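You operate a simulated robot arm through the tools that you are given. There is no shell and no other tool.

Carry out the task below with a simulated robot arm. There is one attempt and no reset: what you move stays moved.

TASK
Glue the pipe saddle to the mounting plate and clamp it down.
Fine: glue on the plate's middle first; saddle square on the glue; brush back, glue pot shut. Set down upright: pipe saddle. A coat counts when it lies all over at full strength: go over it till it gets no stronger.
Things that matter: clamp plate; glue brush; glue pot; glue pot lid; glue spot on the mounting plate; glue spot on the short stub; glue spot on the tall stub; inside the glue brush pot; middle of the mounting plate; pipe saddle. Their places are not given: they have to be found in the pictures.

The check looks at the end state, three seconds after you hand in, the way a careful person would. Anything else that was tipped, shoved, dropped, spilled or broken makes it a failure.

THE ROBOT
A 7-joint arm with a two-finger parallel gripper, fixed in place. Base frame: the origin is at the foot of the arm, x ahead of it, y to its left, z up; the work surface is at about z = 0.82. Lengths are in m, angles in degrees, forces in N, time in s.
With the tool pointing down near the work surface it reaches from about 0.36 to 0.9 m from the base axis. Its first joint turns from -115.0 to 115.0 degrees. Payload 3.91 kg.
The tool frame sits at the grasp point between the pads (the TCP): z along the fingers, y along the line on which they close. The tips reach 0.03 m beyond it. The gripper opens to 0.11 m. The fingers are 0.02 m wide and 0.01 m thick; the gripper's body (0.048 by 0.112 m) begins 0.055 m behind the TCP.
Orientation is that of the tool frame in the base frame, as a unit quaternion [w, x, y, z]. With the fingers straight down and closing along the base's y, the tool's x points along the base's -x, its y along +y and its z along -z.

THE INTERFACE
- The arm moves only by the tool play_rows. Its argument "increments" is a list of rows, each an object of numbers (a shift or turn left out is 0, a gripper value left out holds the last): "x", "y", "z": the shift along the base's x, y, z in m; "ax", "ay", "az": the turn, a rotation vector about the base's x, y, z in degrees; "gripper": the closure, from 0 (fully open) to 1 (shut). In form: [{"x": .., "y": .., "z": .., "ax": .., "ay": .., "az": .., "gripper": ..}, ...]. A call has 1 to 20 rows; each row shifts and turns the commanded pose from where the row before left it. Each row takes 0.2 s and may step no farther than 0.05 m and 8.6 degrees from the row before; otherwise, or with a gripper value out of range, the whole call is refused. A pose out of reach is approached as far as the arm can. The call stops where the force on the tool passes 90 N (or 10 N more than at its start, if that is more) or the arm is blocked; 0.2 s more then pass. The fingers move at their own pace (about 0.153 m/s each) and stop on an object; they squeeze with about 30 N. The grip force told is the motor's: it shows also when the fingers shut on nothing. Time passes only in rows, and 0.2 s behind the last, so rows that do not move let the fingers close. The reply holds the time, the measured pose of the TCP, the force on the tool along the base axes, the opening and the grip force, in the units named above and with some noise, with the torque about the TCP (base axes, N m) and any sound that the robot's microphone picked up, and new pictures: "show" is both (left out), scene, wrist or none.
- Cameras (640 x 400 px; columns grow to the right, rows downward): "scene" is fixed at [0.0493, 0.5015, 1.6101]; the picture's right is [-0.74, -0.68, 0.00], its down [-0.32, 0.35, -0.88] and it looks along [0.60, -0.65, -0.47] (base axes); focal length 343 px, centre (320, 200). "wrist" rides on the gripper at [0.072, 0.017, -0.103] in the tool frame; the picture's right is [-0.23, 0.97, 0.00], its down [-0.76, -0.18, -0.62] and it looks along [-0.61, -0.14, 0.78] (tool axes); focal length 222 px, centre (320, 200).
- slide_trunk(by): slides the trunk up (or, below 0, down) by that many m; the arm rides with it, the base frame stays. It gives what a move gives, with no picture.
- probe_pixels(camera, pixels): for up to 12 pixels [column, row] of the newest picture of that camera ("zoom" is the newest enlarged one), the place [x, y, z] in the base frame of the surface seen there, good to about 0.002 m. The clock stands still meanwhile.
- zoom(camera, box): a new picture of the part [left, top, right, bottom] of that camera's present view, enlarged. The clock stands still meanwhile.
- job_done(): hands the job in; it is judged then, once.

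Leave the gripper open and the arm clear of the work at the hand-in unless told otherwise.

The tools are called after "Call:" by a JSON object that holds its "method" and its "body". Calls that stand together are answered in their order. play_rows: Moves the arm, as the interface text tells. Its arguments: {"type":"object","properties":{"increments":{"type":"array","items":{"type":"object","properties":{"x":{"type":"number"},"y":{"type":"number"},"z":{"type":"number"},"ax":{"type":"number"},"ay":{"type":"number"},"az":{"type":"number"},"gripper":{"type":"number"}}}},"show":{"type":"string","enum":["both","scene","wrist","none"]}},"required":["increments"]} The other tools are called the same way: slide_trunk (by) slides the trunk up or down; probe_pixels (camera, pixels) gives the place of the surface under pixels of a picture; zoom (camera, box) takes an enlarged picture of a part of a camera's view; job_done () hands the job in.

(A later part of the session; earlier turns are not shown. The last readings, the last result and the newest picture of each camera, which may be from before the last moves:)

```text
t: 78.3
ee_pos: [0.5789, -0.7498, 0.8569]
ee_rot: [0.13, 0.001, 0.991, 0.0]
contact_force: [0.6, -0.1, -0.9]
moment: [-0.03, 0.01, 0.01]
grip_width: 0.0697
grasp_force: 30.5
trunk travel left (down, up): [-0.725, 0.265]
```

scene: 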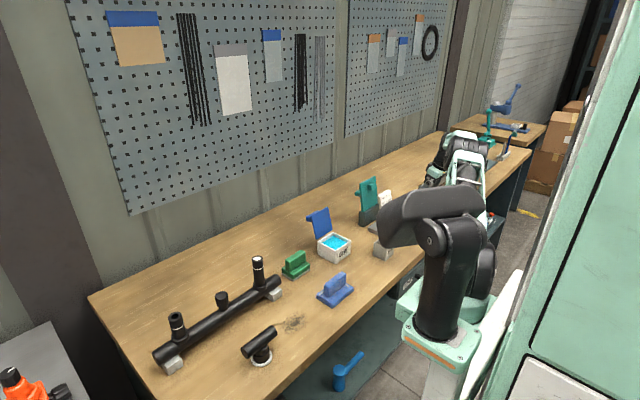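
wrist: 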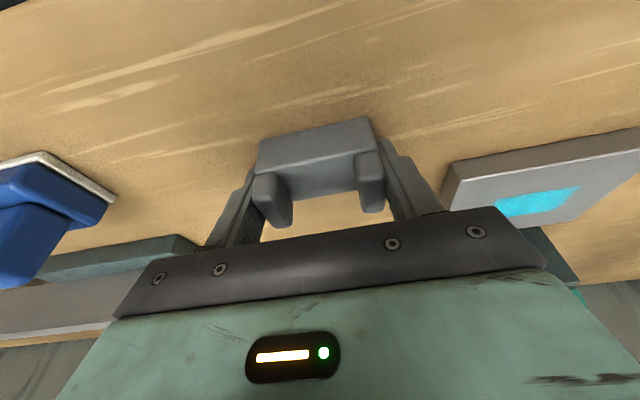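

Gripped (width 0.070, 30 N). I lift 0.09 m straight up.

Call:
{"method": "play_rows", "body": {"increments": [{"z": 0.02}, {"z": 0.035}, {"z": 0.035}, {}], "show": "wrist"}}

```text
t: 79.3
ee_pos: [0.5757, -0.7496, 0.9481]
ee_rot: [0.131, -0.001, 0.991, -0.001]
contact_force: [-0.4, 0.4, -0.7]
moment: [0.03, 0.03, 0.04]
grip_width: 0.0695
grasp_force: 30.1
trunk travel left (down, up): [-0.725, 0.265]
```

wrist: 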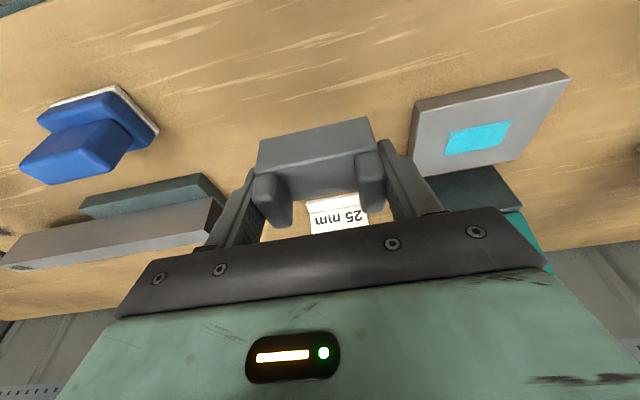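

The saddle is held level. The plate and glue spot are in clear view; I zoom to measure their corners precisely.

Call:
{"method": "zoom", "body": {"camera": "wrist", "box": [395, 55, 585, 185]}}

```text
3.08 times, centred on (490, 120) of wrist
```

zoom: 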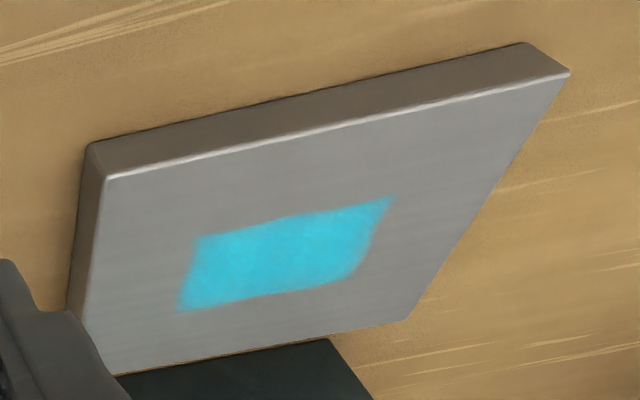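

Call:
{"method": "probe_pixels", "body": {"camera": "zoom", "pixels": [[110, 180], [565, 76], [404, 316], [122, 370], [200, 240], [388, 200], [348, 277], [182, 308], [280, 255], [330, 135], [90, 270], [480, 200]]}}

Call:
{"method": "probe_pixels", "body": {"camera": "zoom", "pixels": [[200, 160], [450, 103], [97, 250], [88, 310], [500, 170], [440, 260], [200, 357], [350, 330], [240, 345], [300, 337], [150, 167], [520, 87]]}}

```text
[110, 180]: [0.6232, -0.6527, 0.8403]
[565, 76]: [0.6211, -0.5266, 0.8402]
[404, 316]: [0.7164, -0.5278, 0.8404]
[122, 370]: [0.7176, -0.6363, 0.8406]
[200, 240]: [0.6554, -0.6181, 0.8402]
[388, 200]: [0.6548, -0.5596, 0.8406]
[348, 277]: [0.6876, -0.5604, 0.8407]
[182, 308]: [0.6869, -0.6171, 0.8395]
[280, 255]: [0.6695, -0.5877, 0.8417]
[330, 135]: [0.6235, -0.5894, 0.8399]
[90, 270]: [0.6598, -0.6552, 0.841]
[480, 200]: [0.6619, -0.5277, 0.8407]
```

```text
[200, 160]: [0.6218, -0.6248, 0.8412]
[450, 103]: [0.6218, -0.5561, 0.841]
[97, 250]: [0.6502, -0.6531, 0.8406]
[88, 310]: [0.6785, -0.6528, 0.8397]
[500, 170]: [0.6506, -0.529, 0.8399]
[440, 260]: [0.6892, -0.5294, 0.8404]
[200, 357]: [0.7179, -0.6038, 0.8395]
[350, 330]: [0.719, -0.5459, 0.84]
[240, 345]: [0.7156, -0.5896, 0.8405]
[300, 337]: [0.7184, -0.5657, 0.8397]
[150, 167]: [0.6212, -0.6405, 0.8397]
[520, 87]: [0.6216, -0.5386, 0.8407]
```

The plate is square to the base: x 0.620–0.720, y −0.655…−0.525, centre (0.670,-0.590), glue spot the same centre. Now I probe the held saddle to know its offset from the TCP.

Call:
{"method": "probe_pixels", "body": {"camera": "wrist", "pixels": [[268, 155], [320, 140], [360, 130], [320, 165], [340, 180], [272, 190], [375, 165], [320, 175], [270, 140], [360, 122], [310, 185], [285, 185]]}}

```text
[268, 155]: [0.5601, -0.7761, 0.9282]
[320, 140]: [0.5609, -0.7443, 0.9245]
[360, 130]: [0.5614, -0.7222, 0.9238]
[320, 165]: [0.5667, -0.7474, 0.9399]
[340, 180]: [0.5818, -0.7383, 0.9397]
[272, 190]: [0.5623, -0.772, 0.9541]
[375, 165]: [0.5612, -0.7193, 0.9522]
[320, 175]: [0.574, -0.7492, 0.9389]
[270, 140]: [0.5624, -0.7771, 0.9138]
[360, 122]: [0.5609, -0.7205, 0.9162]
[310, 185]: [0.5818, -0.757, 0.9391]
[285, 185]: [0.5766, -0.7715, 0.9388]
```

Saddle centre is about 2.7 mm ahead of the TCP in x; bottom ≈0.039 below. I carry it over the plate's middle: shift (+0.0915, +0.1595).

Call:
{"method": "play_rows", "body": {"increments": [{"x": 0.0229, "y": 0.0399}, {"x": 0.0229, "y": 0.0399}, {"x": 0.0229, "y": 0.0399}, {"x": 0.0228, "y": 0.0398}, {}, {}, {}]}}

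```text
t: 81.0
ee_pos: [0.6701, -0.5898, 0.9451]
ee_rot: [0.13, 0.0, 0.991, 0.0]
contact_force: [0.0, 0.4, 0.3]
moment: [-0.02, 0.0, 0.01]
grip_width: 0.0698
grasp_force: 30.1
trunk travel left (down, up): [-0.725, 0.265]
```

scene: 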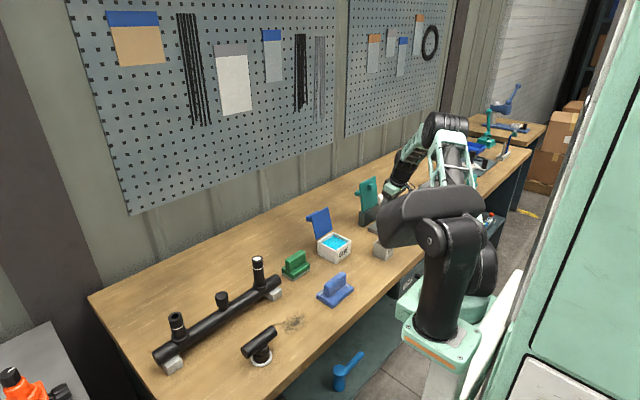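
wrist: 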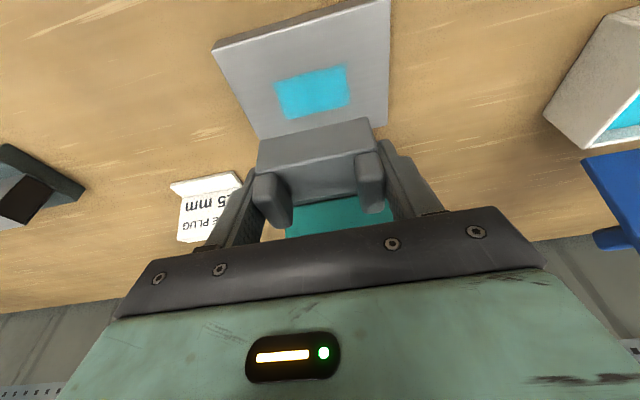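

Call:
{"method": "probe_pixels", "body": {"camera": "wrist", "pixels": [[268, 155], [320, 140], [360, 130], [320, 170], [263, 148], [370, 125], [312, 95], [277, 85], [345, 68], [350, 103], [272, 190], [375, 165]]}}

Call:
{"method": "zoom", "body": {"camera": "wrist", "box": [200, 0, 440, 220]}}

```text
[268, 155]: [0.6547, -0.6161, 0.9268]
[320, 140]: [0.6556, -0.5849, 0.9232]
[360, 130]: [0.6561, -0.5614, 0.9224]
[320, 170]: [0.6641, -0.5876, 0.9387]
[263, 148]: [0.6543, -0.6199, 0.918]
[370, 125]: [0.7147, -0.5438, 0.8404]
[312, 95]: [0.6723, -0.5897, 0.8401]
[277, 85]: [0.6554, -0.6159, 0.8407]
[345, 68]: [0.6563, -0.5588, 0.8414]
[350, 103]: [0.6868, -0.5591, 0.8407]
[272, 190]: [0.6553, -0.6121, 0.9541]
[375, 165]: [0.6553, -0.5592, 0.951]
```

```text
1.82 times, centred on (320, 110) of wrist
```

zoom: 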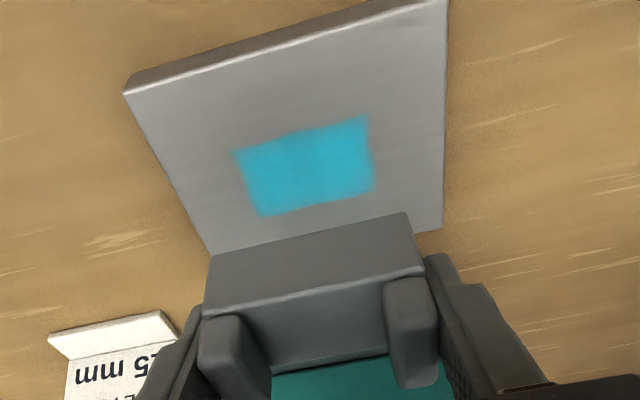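

Saddle front face at x≈0.655, i.e. about 2 mm too far; I correct x by −0.002 and lower 0.055 m, then re-measure.

Call:
{"method": "play_rows", "body": {"increments": [{"x": -0.002, "z": -0.02}, {"z": -0.02}, {"z": -0.015}, {}, {}], "show": "wrist"}}

Call:
{"method": "zoom", "body": {"camera": "wrist", "box": [180, 20, 460, 220]}}

Call:
{"method": "probe_pixels", "body": {"camera": "wrist", "pixels": [[268, 155], [320, 140], [360, 130], [320, 170], [262, 148], [370, 125], [262, 160], [366, 135], [330, 170], [300, 170], [272, 190], [375, 165]]}}

```text
t: 82.2
ee_pos: [0.6677, -0.5904, 0.8942]
ee_rot: [0.131, -0.001, 0.991, 0.001]
contact_force: [0.2, 0.2, -0.8]
moment: [-0.01, 0.01, 0.05]
grip_width: 0.0693
grasp_force: 29.8
trunk travel left (down, up): [-0.725, 0.265]
```

wrist: 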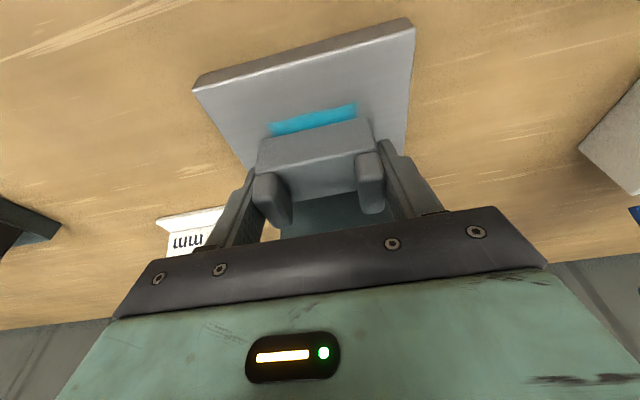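

```text
2.00 times, centred on (320, 120) of wrist
```

zoom: 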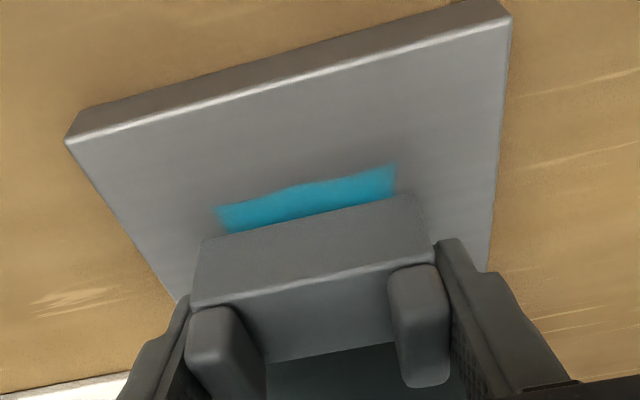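

```text
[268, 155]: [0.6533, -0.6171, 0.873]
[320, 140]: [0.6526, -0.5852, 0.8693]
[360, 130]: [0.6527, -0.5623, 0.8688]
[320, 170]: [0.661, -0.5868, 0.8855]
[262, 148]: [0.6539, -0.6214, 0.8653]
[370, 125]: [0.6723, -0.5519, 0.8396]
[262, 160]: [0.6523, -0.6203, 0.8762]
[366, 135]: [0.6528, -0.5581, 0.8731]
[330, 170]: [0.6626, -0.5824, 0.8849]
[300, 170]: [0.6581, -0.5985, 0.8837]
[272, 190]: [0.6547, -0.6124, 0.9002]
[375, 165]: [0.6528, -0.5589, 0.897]
```

Front face now at x≈0.653 so the saddle is centred at x≈0.670, y≈−0.590. Bottom is ~15 mm above the plate; I lower in small steps.

Call:
{"method": "play_rows", "body": {"increments": [{"z": -0.007}, {"z": -0.004}, {"z": -0.002}, {"z": -0.001}, {}], "show": "wrist"}}

```text
t: 83.3
ee_pos: [0.6689, -0.59, 0.8788]
ee_rot: [0.13, 0.0, 0.991, 0.0]
contact_force: [0.6, -0.6, -0.6]
moment: [-0.04, 0.0, -0.04]
grip_width: 0.0694
grasp_force: 30.2
trunk travel left (down, up): [-0.725, 0.265]
```

wrist: 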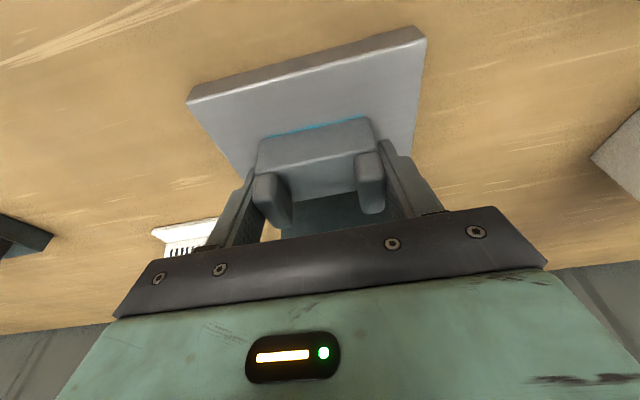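

No contact force yet. I lower 1 mm at a time, watching the force.

Call:
{"method": "play_rows", "body": {"increments": [{"z": -0.001}, {}, {"z": -0.001}, {}], "show": "wrist"}}

Call:
{"method": "zoom", "body": {"camera": "wrist", "box": [220, 90, 420, 220]}}

```text
t: 84.3
ee_pos: [0.6673, -0.5887, 0.877]
ee_rot: [0.131, 0.0, 0.991, 0.0]
contact_force: [0.7, -0.5, 5.0]
moment: [0.14, -0.03, -0.03]
grip_width: 0.0692
grasp_force: 30.1
trunk travel left (down, up): [-0.725, 0.265]
```

wrist: 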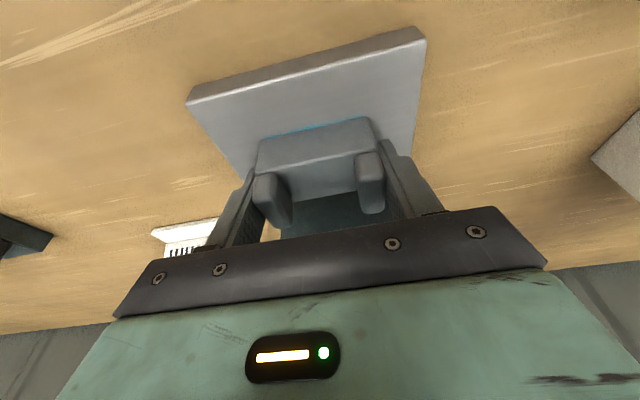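

```text
3.08 times, centred on (320, 155) of wrist
```

zoom: 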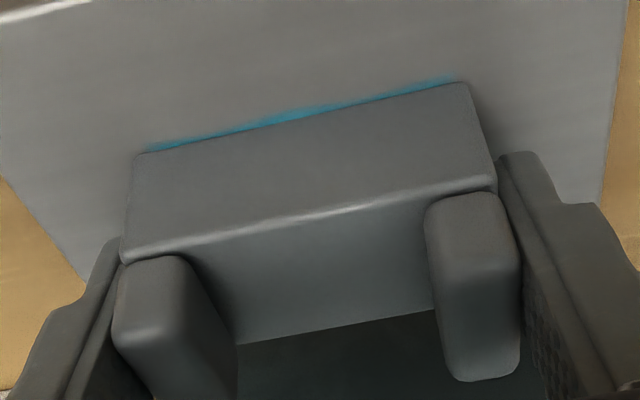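

Contact at 5 N: the saddle rests on the glue with a thin even cyan line at its front edge. I open the fingers and back away upward along the tool axis.

Call:
{"method": "play_rows", "body": {"increments": [{"gripper": 0.3}, {"gripper": 0.2}, {"gripper": 0.1}, {}, {"x": -0.005, "z": 0.02}, {"x": -0.008, "z": 0.03}, {"x": -0.01, "z": 0.04}, {"x": -0.02, "z": 0.04}, {}]}}

Call:
{"method": "zoom", "body": {"camera": "wrist", "box": [220, 40, 420, 200]}}

```text
t: 86.3
ee_pos: [0.6213, -0.5905, 1.0079]
ee_rot: [0.131, 0.0, 0.991, 0.0]
contact_force: [0.5, -1.0, 0.3]
moment: [0.0, 0.02, -0.02]
grip_width: 0.099
grasp_force: 0.1
trunk travel left (down, up): [-0.725, 0.265]
```

scene: 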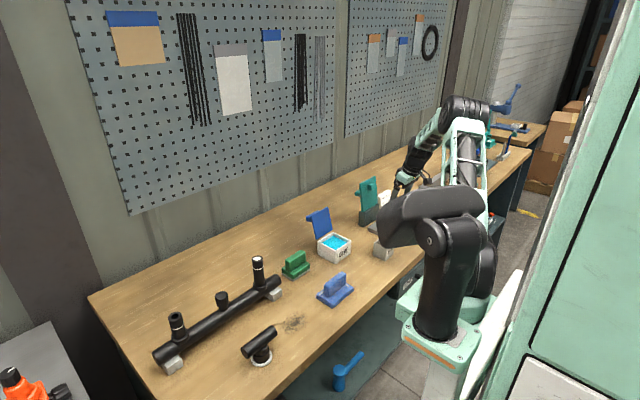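
wrist: 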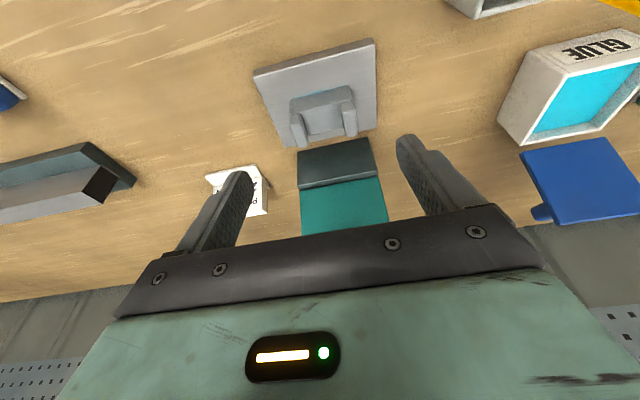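

```text
2.50 times, centred on (320, 120) of wrist
```

zoom: 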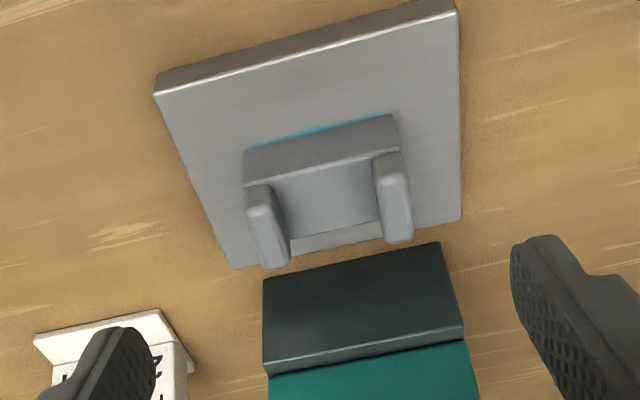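

The saddle stands on the plate. I probe its position and squareness.

Call:
{"method": "probe_pixels", "body": {"camera": "zoom", "pixels": [[250, 165], [390, 130], [320, 148], [252, 155], [390, 120], [262, 260], [402, 237], [255, 205], [383, 170], [405, 180], [320, 190], [330, 215]]}}

Call:
{"method": "probe_pixels", "body": {"camera": "zoom", "pixels": [[300, 310], [440, 280], [280, 365], [460, 325], [350, 385], [455, 350], [285, 385], [440, 245], [265, 285], [365, 350], [248, 210], [410, 215]]}}

```text
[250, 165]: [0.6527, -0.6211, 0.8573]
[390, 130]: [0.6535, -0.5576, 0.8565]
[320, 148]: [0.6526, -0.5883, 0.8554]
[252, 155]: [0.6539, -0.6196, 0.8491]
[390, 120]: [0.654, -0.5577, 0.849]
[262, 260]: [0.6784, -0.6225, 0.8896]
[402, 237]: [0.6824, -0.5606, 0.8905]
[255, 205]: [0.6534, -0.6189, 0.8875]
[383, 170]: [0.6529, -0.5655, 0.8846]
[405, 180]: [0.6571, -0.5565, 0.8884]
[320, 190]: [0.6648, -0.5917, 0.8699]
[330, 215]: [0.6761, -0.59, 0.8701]
```

```text
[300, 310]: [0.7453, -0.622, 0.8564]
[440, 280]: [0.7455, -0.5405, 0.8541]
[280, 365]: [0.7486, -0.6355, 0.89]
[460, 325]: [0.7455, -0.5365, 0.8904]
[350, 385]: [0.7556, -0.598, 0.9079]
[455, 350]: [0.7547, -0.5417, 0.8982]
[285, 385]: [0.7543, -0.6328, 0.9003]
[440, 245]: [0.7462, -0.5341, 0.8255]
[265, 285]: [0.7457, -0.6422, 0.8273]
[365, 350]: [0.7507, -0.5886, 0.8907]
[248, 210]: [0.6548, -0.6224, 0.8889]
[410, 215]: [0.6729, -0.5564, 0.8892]
```

The saddle is centred at (0.6705,-0.590), square, floor z 0.870 (bottom on the plate). Now the clamp: I look at it closely from the scene camera to understand its handle.

Call:
{"method": "zoom", "body": {"camera": "scene", "box": [345, 165, 395, 235]}}

```text
5.71 times, centred on (370, 200) of scene
```

zoom: 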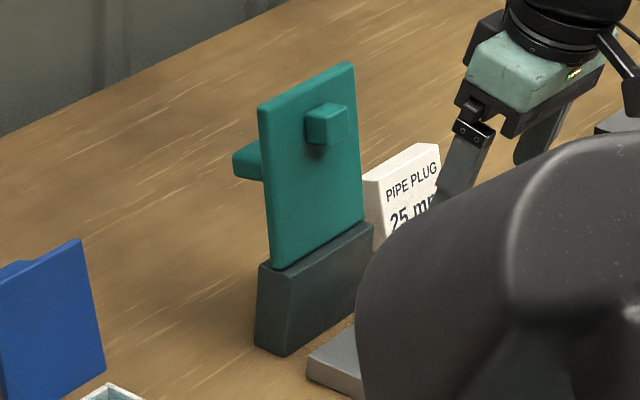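

Call:
{"method": "probe_pixels", "body": {"camera": "zoom", "pixels": [[238, 160], [240, 175], [250, 148], [260, 178], [262, 150], [262, 112], [350, 68], [356, 100], [312, 115], [345, 110], [325, 135], [345, 140]]}}

Call:
{"method": "probe_pixels", "body": {"camera": "zoom", "pixels": [[266, 130], [268, 200], [271, 250], [275, 264], [310, 240], [355, 215], [358, 150], [263, 108], [300, 90], [345, 70], [265, 275], [285, 80]]}}

```text
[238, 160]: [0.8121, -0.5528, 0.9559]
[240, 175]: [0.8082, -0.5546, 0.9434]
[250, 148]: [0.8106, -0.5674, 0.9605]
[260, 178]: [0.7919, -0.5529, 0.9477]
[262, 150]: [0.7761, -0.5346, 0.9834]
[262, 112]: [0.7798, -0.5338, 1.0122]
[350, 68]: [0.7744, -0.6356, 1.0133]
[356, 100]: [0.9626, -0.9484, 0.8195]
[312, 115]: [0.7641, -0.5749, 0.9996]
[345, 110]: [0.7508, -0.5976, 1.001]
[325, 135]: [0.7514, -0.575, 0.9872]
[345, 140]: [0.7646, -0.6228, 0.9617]
```

```text
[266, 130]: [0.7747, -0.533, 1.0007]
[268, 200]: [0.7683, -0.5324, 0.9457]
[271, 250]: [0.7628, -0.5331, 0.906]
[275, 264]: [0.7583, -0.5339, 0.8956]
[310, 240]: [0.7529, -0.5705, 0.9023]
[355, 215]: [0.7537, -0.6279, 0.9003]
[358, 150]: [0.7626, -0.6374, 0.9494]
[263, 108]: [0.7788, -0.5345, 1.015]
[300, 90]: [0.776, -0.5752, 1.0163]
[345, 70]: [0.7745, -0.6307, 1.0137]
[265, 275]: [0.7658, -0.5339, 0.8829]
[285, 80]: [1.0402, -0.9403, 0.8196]
```

The clamp plate spans z 0.895–1.016, leaning back ~7°, y −0.637…−0.534, with a handle at its back (z≈0.95, x to 0.812) and the pad at the front near the top. I'll close the fingers, tilt a bit more radially outward, and go over the top to behind the plate, then push its upper part forward (−x). First raise, close, tilt.

Call:
{"method": "play_rows", "body": {"increments": [{"z": 0.046, "ax": -6, "gripper": 1.0}, {"z": 0.046, "ax": -6}, {"x": 0.0447}, {"x": 0.0447}, {"x": 0.0447, "y": 0.004}, {"x": 0.0446, "y": 0.0045}, {}, {}]}}

```text
t: 88.2
ee_pos: [0.802, -0.5855, 1.0988]
ee_rot: [0.13, -0.014, 0.986, -0.104]
contact_force: [-0.6, 0.0, 0.2]
moment: [-0.01, 0.03, 0.0]
grip_width: 0.0
grasp_force: 30.3
trunk travel left (down, up): [-0.725, 0.265]
```

scene: 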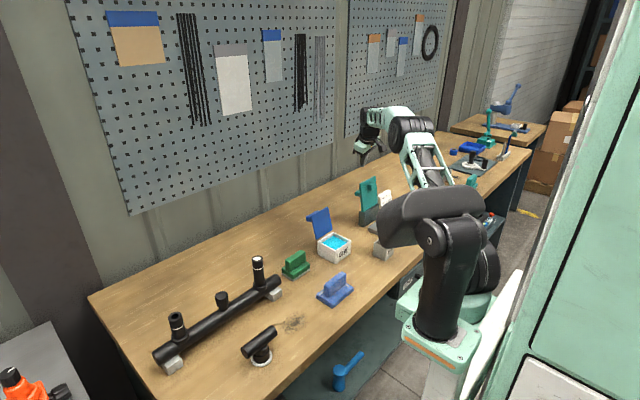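
wrist: 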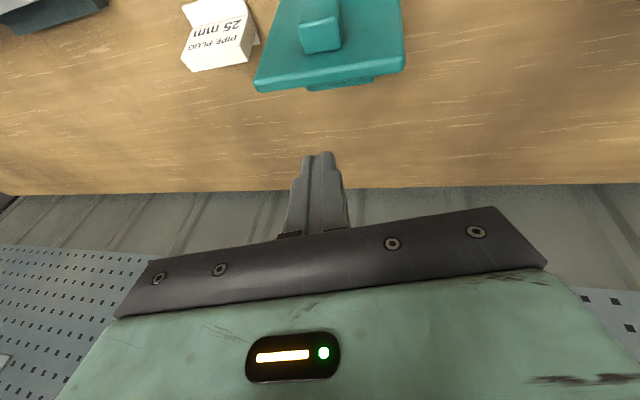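

The closed fingers are above and behind the clamp plate's top edge. I probe the plate's top back edge and its handle to confirm clearances.

Call:
{"method": "probe_pixels", "body": {"camera": "wrist", "pixels": [[262, 86], [330, 80], [400, 66], [340, 86], [370, 80], [310, 88], [320, 157], [322, 40], [330, 65], [318, 165]]}}

Call:
{"method": "zoom", "body": {"camera": "wrist", "box": [230, 0, 430, 180]}}

Call:
{"method": "zoom", "body": {"camera": "scene", "box": [330, 100, 430, 240]}}

```text
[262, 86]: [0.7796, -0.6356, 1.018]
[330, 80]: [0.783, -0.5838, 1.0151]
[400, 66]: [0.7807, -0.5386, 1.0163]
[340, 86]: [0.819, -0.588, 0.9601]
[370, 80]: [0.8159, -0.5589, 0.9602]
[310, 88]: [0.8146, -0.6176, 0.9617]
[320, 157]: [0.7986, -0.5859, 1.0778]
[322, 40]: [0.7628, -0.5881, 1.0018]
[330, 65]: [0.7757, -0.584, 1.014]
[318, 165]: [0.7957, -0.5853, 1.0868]
```

```text
2.22 times, centred on (330, 90) of wrist
```

zoom: 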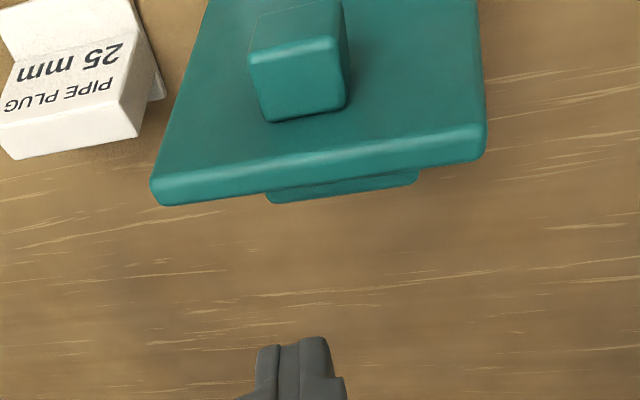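

```text
2.86 times, centred on (380, 170) of scene
```

zoom: 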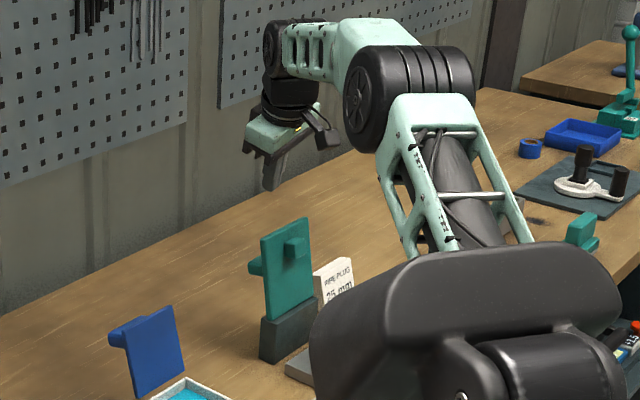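

Clearance behind the plate is ~5 mm; I add 6 mm in x and descend 0.083 m so the tips are 28 mm below the top edge and above the handle.

Call:
{"method": "play_rows", "body": {"increments": [{"x": 0.006, "z": -0.03}, {"z": -0.03}, {"z": -0.023}, {}, {}]}}

Call:
{"method": "zoom", "body": {"camera": "scene", "box": [330, 100, 430, 240]}}

```text
t: 89.3
ee_pos: [0.8078, -0.581, 1.0166]
ee_rot: [0.13, -0.014, 0.986, -0.103]
contact_force: [0.0, -0.6, 0.0]
moment: [-0.01, -0.02, 0.02]
grip_width: 0.0
grasp_force: 29.8
trunk travel left (down, up): [-0.725, 0.265]
```

scene: 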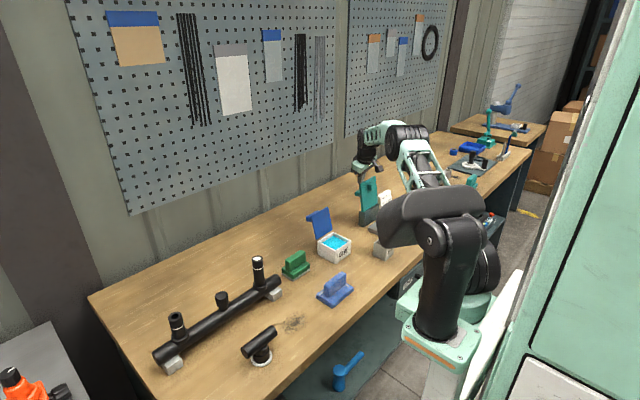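
wrist: 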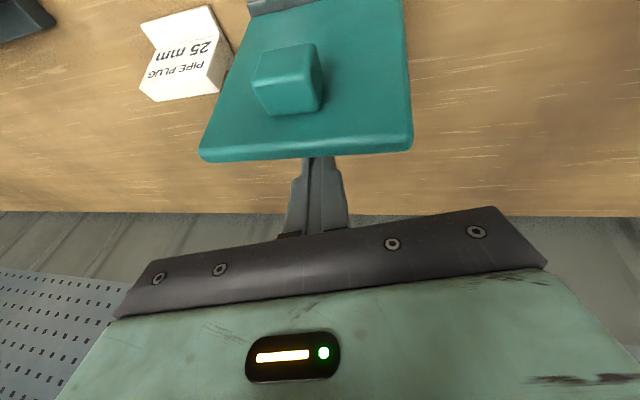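

```text
2.86 times, centred on (380, 170) of scene
```

zoom: 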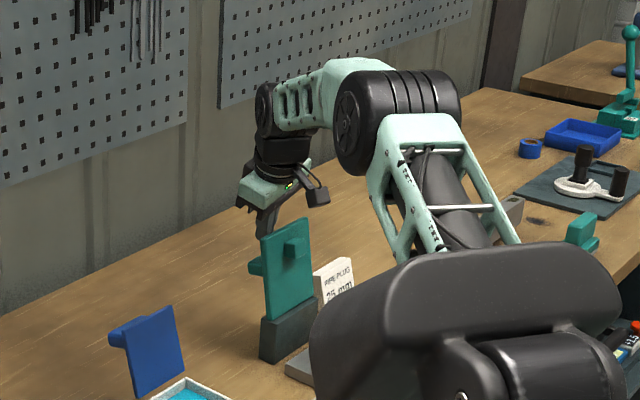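

The fingers are behind the plate. I test the hinge: push ~-0.03 m in x (a few degrees), back off, and see whether the plate stays (friction) or falls back.

Call:
{"method": "play_rows", "body": {"increments": [{"x": -0.01}, {"x": -0.01}, {"x": -0.006}, {"x": -0.004}, {}], "show": "wrist"}}

Call:
{"method": "probe_pixels", "body": {"camera": "wrist", "pixels": [[262, 145], [310, 150], [380, 140], [300, 155], [285, 80], [350, 155], [240, 150], [400, 140]]}}

```text
t: 90.5
ee_pos: [0.779, -0.5824, 1.0171]
ee_rot: [0.129, -0.014, 0.986, -0.103]
contact_force: [0.1, 0.1, 0.4]
moment: [0.0, 0.01, -0.03]
grip_width: 0.0002
grasp_force: 29.7
trunk travel left (down, up): [-0.725, 0.265]
```

wrist: 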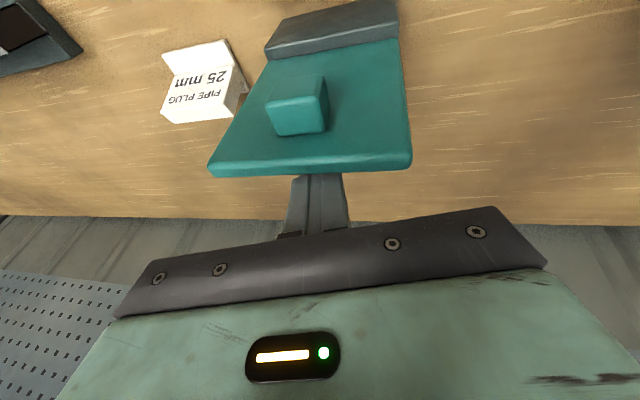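

```text
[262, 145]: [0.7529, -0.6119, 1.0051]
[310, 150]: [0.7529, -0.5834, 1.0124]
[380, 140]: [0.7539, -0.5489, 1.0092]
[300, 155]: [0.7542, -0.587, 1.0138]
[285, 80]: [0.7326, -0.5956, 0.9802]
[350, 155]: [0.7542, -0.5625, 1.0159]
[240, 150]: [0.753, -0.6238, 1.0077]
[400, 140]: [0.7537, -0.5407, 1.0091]
```

The plate has moved to vertical and the force is ~0. I back off 12 mm to see if it stays.

Call:
{"method": "play_rows", "body": {"increments": [{"x": 0.012}, {}, {}], "show": "wrist"}}

Call:
{"method": "probe_pixels", "body": {"camera": "wrist", "pixels": [[262, 145], [310, 150], [380, 140], [260, 100], [360, 90], [240, 140], [395, 120], [380, 60]]}}

```text
t: 91.3
ee_pos: [0.7904, -0.5828, 1.016]
ee_rot: [0.129, -0.013, 0.986, -0.104]
contact_force: [0.3, -0.1, -0.3]
moment: [-0.01, 0.01, 0.01]
grip_width: 0.0
grasp_force: 30.0
trunk travel left (down, up): [-0.725, 0.265]
```

wrist: 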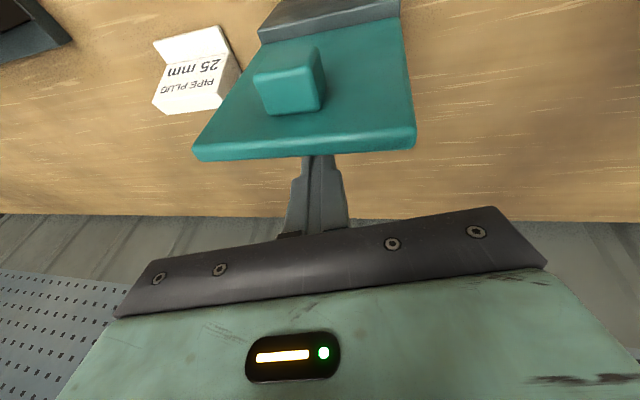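

```text
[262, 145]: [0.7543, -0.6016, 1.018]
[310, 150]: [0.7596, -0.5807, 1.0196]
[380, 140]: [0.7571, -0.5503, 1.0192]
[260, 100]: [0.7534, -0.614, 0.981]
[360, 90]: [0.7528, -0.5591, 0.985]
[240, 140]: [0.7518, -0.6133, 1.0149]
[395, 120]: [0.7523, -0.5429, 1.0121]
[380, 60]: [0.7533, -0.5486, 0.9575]
```

The plate stays where it is left (friction in the hinge). I now push it further forward to about 15° and check again.

Call:
{"method": "play_rows", "body": {"increments": [{"x": -0.01}, {"x": -0.008}, {"x": -0.006, "z": 0.001}, {"x": -0.006, "z": 0.001}, {"x": -0.006, "z": 0.001}, {}, {}], "show": "both"}}

Call:
{"method": "zoom", "body": {"camera": "scene", "box": [330, 130, 430, 240]}}

```text
t: 93.0
ee_pos: [0.7551, -0.5807, 1.0197]
ee_rot: [0.13, -0.014, 0.986, -0.103]
contact_force: [0.3, -0.3, -0.7]
moment: [-0.01, -0.01, 0.02]
grip_width: 0.0
grasp_force: 30.3
trunk travel left (down, up): [-0.725, 0.265]
```

scene: 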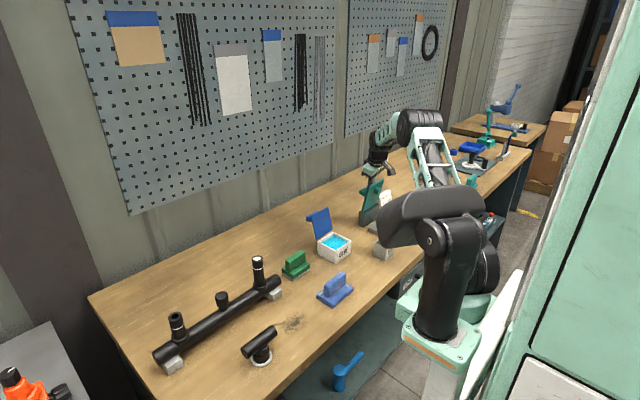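
wrist: 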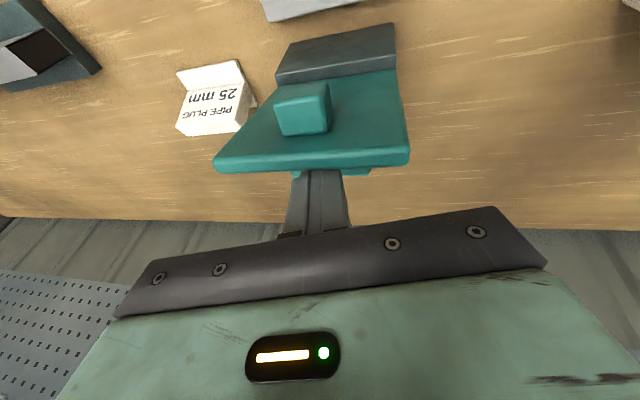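

```text
3.64 times, centred on (380, 185) of scene
```

zoom: 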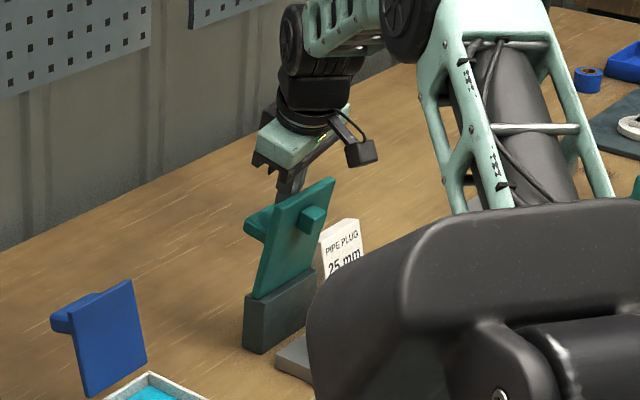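

The plate tilts forward ~15° and stays. I follow the arc with the fingertips behind it, to about 60°.

Call:
{"method": "play_rows", "body": {"increments": [{"x": -0.0106, "z": -0.0012}, {"x": -0.0106, "z": -0.0016}, {"x": -0.0106, "z": -0.0018}, {"x": -0.0122, "z": -0.005}, {"x": -0.0121, "z": -0.006}, {"x": -0.0104, "z": -0.008}, {"x": -0.0103, "z": -0.009}, {}], "show": "both"}}

Call:
{"method": "zoom", "body": {"camera": "scene", "box": [330, 130, 430, 240]}}

```text
t: 94.8
ee_pos: [0.6791, -0.5821, 0.9872]
ee_rot: [0.13, -0.013, 0.986, -0.103]
contact_force: [-0.8, 0.2, -0.4]
moment: [0.01, 0.03, 0.02]
grip_width: 0.0
grasp_force: 30.3
trunk travel left (down, up): [-0.725, 0.265]
```

scene: 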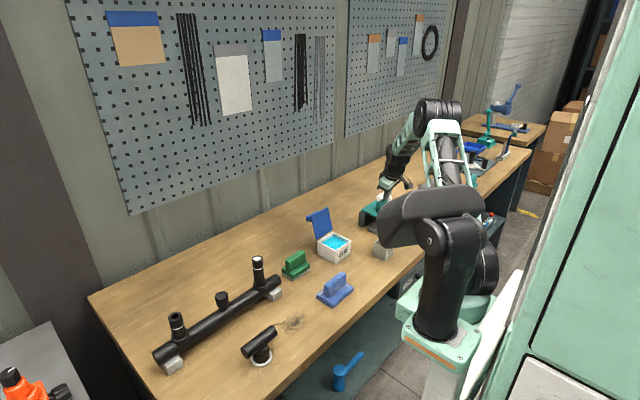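
wrist: 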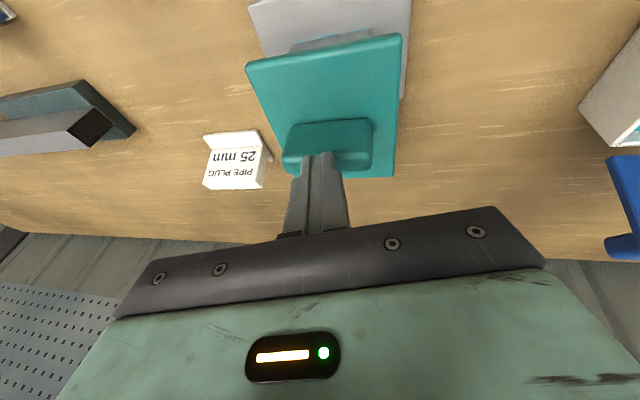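

```text
3.64 times, centred on (380, 185) of scene
```

zoom: 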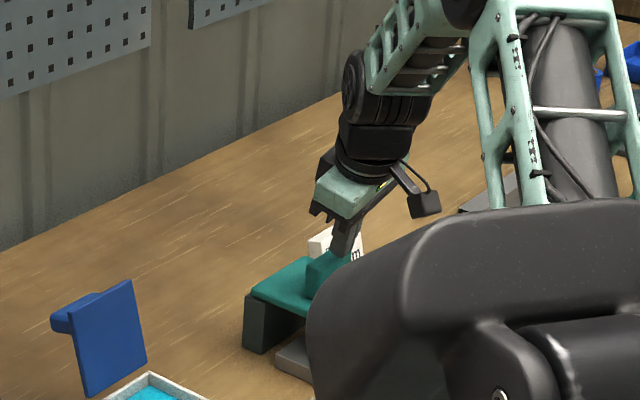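

The plate has swung down: it now lies over the saddle with the handle on top. I probe the plate's top surface heights.

Call:
{"method": "probe_pixels", "body": {"camera": "wrist", "pixels": [[260, 70], [385, 50], [320, 80], [380, 160], [320, 110], [325, 130], [330, 145], [300, 42], [335, 36], [255, 68], [380, 100], [290, 155]]}}

Call:
{"method": "zoom", "body": {"camera": "wrist", "box": [220, 0, 440, 180]}}

```text
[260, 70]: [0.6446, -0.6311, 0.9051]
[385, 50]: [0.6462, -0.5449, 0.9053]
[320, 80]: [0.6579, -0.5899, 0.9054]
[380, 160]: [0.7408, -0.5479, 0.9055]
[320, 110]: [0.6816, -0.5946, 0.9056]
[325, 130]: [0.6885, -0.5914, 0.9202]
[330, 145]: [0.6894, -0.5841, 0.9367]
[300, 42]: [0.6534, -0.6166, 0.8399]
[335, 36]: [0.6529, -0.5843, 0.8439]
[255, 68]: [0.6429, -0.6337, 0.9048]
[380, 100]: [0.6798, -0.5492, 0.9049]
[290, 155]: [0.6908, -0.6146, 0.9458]
```

```text
2.22 times, centred on (330, 90) of wrist
```

zoom: 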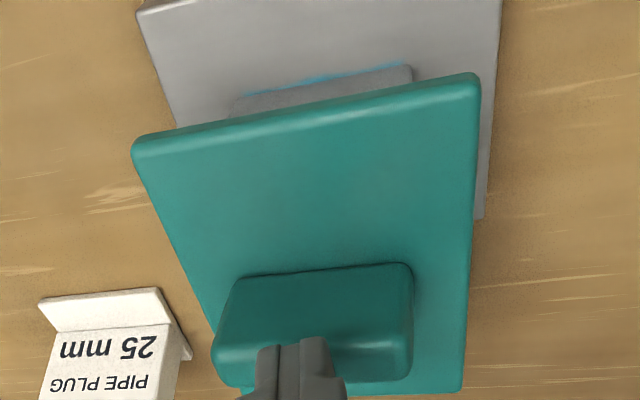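

The plate is level at z≈0.905 over its whole length: closed on the saddle, whose front is still at x≈0.653. To make sure it is clamped I press lightly on its outer end: move to x≈0.652 first, then down.

Call:
{"method": "play_rows", "body": {"increments": [{"x": -0.014}, {"x": -0.013, "y": -0.002}, {"z": -0.025}, {"z": -0.015}, {"z": -0.006}, {}], "show": "wrist"}}

```text
t: 96.2
ee_pos: [0.6499, -0.5836, 0.9405]
ee_rot: [0.129, -0.013, 0.986, -0.104]
contact_force: [1.2, -0.8, 0.4]
moment: [-0.01, 0.02, 0.0]
grip_width: 0.0
grasp_force: 30.1
trunk travel left (down, up): [-0.725, 0.265]
```

wrist: 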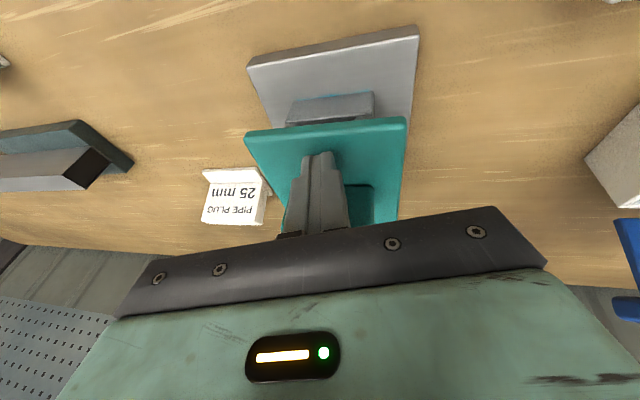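

Not touching yet; I step down 2 mm at a time watching the force.

Call:
{"method": "play_rows", "body": {"increments": [{"z": -0.002}, {"z": -0.002}, {"z": -0.002}, {}], "show": "none"}}

```text
t: 97.2
ee_pos: [0.6512, -0.5834, 0.937]
ee_rot: [0.129, -0.014, 0.986, -0.104]
contact_force: [-1.3, 2.1, 9.9]
moment: [0.08, 0.03, 0.02]
grip_width: 0.0001
grasp_force: 30.1
trunk travel left (down, up): [-0.725, 0.265]
```

Contact with ~10 N. One more millimetre to see whether it is at a firm stop.

Call:
{"method": "play_rows", "body": {"increments": [{"z": -0.001}, {}], "show": "wrist"}}

Call:
{"method": "probe_pixels", "body": {"camera": "wrist", "pixels": [[255, 140], [395, 125], [275, 175], [385, 165], [395, 200], [270, 160], [330, 100], [340, 112]]}}

```text
t: 97.8
ee_pos: [0.6504, -0.5853, 0.9357]
ee_rot: [0.131, -0.014, 0.986, -0.105]
contact_force: [-0.3, 1.9, 15.4]
moment: [0.11, 0.01, -0.01]
grip_width: 0.0002
grasp_force: 30.1
trunk travel left (down, up): [-0.725, 0.265]
```

wrist: 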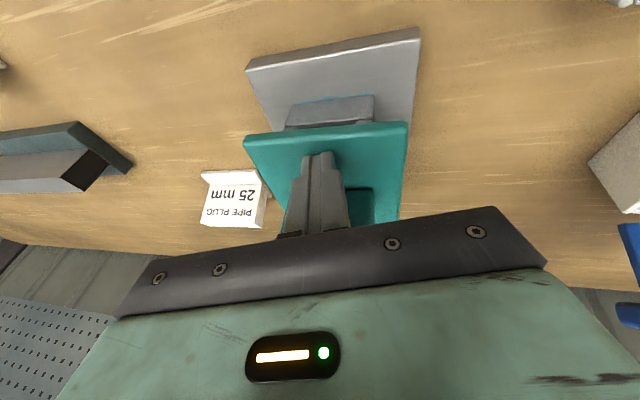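

```text
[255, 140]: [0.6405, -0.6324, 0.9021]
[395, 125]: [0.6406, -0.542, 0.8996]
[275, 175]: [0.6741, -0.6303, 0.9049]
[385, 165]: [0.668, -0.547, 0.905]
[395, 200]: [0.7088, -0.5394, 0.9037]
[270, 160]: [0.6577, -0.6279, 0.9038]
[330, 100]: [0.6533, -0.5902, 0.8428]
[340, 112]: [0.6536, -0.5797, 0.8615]
```

Firm stop, plate level at 0.905 — the clamp is down. I lift off and go towards the glue pot lid.

Call:
{"method": "play_rows", "body": {"increments": [{"z": 0.03}, {"z": 0.048}, {"z": 0.048}, {"z": 0.02}, {"x": 0.0167, "y": 0.0458}, {"x": 0.0167, "y": 0.0458}, {"x": 0.0167, "y": 0.0458}, {"x": 0.0167, "y": 0.0458}, {"x": 0.0167, "y": 0.0458}, {"x": 0.0167, "y": 0.0458}, {}, {}]}}

Call:
{"method": "zoom", "body": {"camera": "scene", "box": [290, 160, 410, 270]}}

```text
t: 100.3
ee_pos: [0.7512, -0.3089, 1.0769]
ee_rot: [0.13, -0.013, 0.986, -0.103]
contact_force: [-0.4, 0.1, 0.6]
moment: [-0.01, -0.01, -0.03]
grip_width: 0.0
grasp_force: 30.4
trunk travel left (down, up): [-0.725, 0.265]
```

scene: 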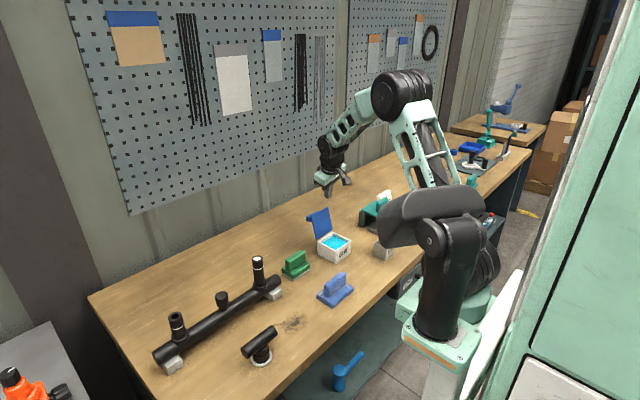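
wrist: 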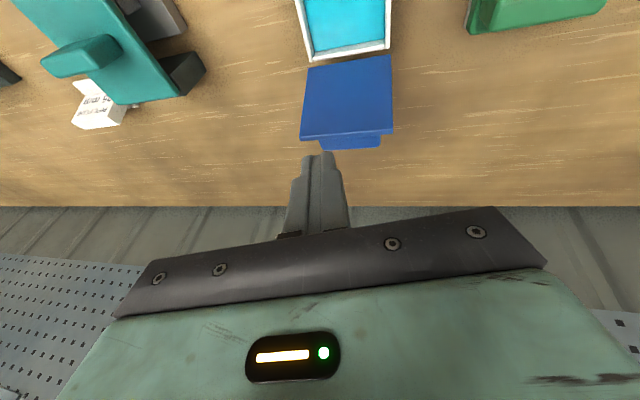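

```text
3.64 times, centred on (350, 215) of scene
```

zoom: 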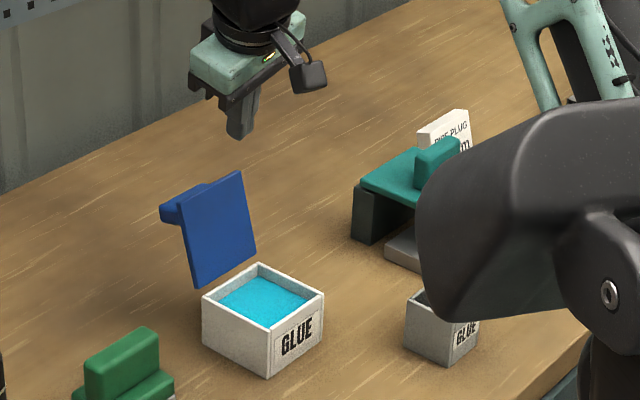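

I probe the lid's edges and its handle in the wrist view and in the scene zoom.

Call:
{"method": "probe_pixels", "body": {"camera": "wrist", "pixels": [[302, 137], [392, 130], [345, 135], [308, 70], [388, 60], [350, 100], [325, 145], [378, 142], [350, 146], [320, 155]]}}

Call:
{"method": "probe_pixels", "body": {"camera": "zoom", "pixels": [[165, 205], [165, 218], [185, 190], [183, 225], [185, 208], [240, 173], [196, 284], [254, 250], [188, 240], [194, 275], [250, 215], [220, 230]]}}

```text
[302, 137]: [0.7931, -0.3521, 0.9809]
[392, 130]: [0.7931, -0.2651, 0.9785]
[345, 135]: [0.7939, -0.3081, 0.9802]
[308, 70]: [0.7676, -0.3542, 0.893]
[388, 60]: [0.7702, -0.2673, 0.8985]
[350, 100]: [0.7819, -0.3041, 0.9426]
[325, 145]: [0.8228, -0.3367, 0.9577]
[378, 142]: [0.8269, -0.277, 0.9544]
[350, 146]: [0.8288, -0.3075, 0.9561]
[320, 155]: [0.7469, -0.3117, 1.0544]
```

```text
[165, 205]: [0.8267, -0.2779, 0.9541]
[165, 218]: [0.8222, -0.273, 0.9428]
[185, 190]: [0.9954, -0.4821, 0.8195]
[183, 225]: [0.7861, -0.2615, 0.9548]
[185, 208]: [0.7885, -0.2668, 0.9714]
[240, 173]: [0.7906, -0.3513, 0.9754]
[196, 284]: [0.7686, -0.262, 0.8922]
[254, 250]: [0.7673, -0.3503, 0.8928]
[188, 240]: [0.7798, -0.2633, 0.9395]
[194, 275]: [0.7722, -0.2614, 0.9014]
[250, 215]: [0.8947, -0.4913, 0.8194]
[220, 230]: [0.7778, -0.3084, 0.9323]
```

The pot lid spans z 0.893–0.981, leaning back ~16°, with a handle at its back (y −0.337…−0.273, end at x≈0.829, z≈0.94–0.957). I go behind the handle's end and lower the closed fingers to tip z≈0.937.

Call:
{"method": "play_rows", "body": {"increments": [{"x": 0.0485, "y": 0.004}, {"x": 0.0485, "y": 0.004}, {"z": -0.037}, {"z": -0.037}, {"z": -0.035}, {}, {}]}}

Call:
{"method": "zoom", "body": {"camera": "scene", "box": [270, 140, 390, 270]}}

```text
t: 102.0
ee_pos: [0.8494, -0.2992, 0.9702]
ee_rot: [0.129, -0.013, 0.986, -0.103]
contact_force: [-0.3, 0.3, -0.7]
moment: [0.0, 0.02, -0.01]
grip_width: 0.0001
grasp_force: 29.9
trunk travel left (down, up): [-0.725, 0.265]
```

scene: 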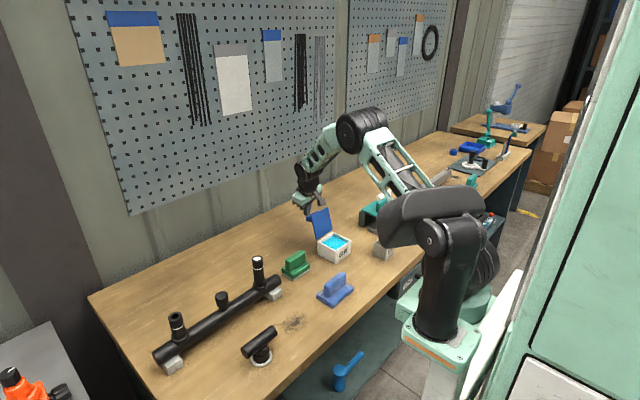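
wrist: 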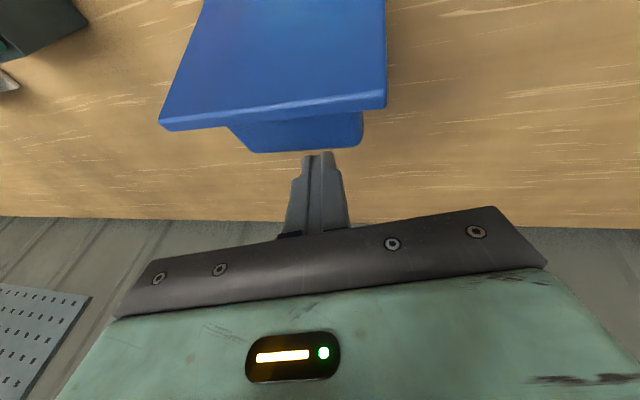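

```text
3.08 times, centred on (330, 205) of scene
```

zoom: 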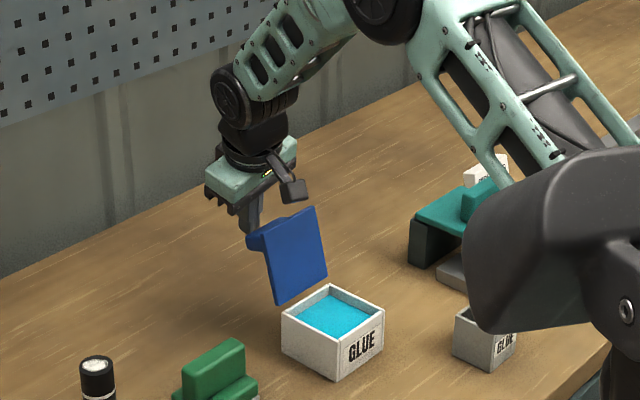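

In place. I push the handle end toward −x in small steps, rising slightly as the handle rises, until the lid is a bit past vertical.

Call:
{"method": "play_rows", "body": {"increments": [{"x": -0.008}, {"x": -0.008}, {"x": -0.008, "z": 0.006}, {"x": -0.008, "z": 0.006}, {"x": -0.0075, "z": 0.003}, {"x": -0.0075, "z": 0.003}, {"x": -0.0075, "z": 0.002}, {}, {}]}}

Call:
{"method": "zoom", "body": {"camera": "scene", "box": [270, 140, 390, 270]}}

```text
t: 104.0
ee_pos: [0.7935, -0.3011, 0.9912]
ee_rot: [0.129, -0.014, 0.986, -0.103]
contact_force: [0.2, 0.0, 0.8]
moment: [-0.01, 0.0, 0.02]
grip_width: 0.0
grasp_force: 29.7
trunk travel left (down, up): [-0.725, 0.265]
```

scene: 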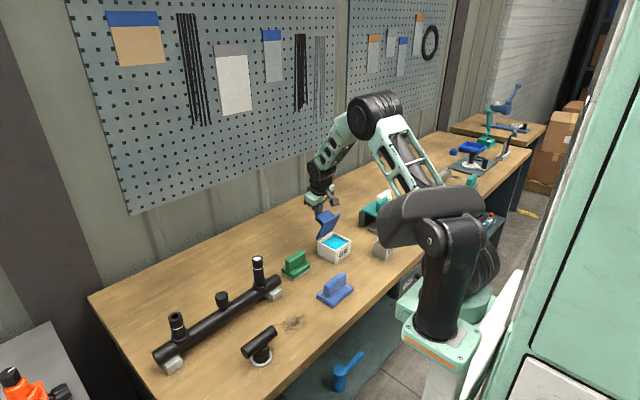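
wrist: 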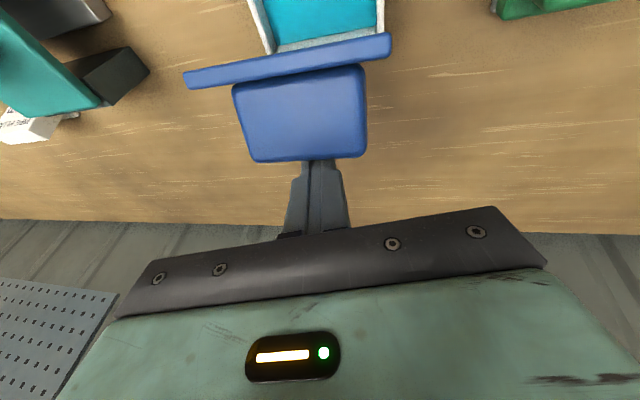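

```text
3.08 times, centred on (330, 205) of scene
```

zoom: 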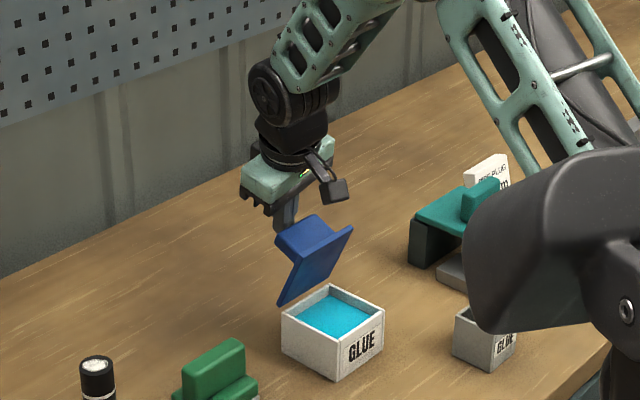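

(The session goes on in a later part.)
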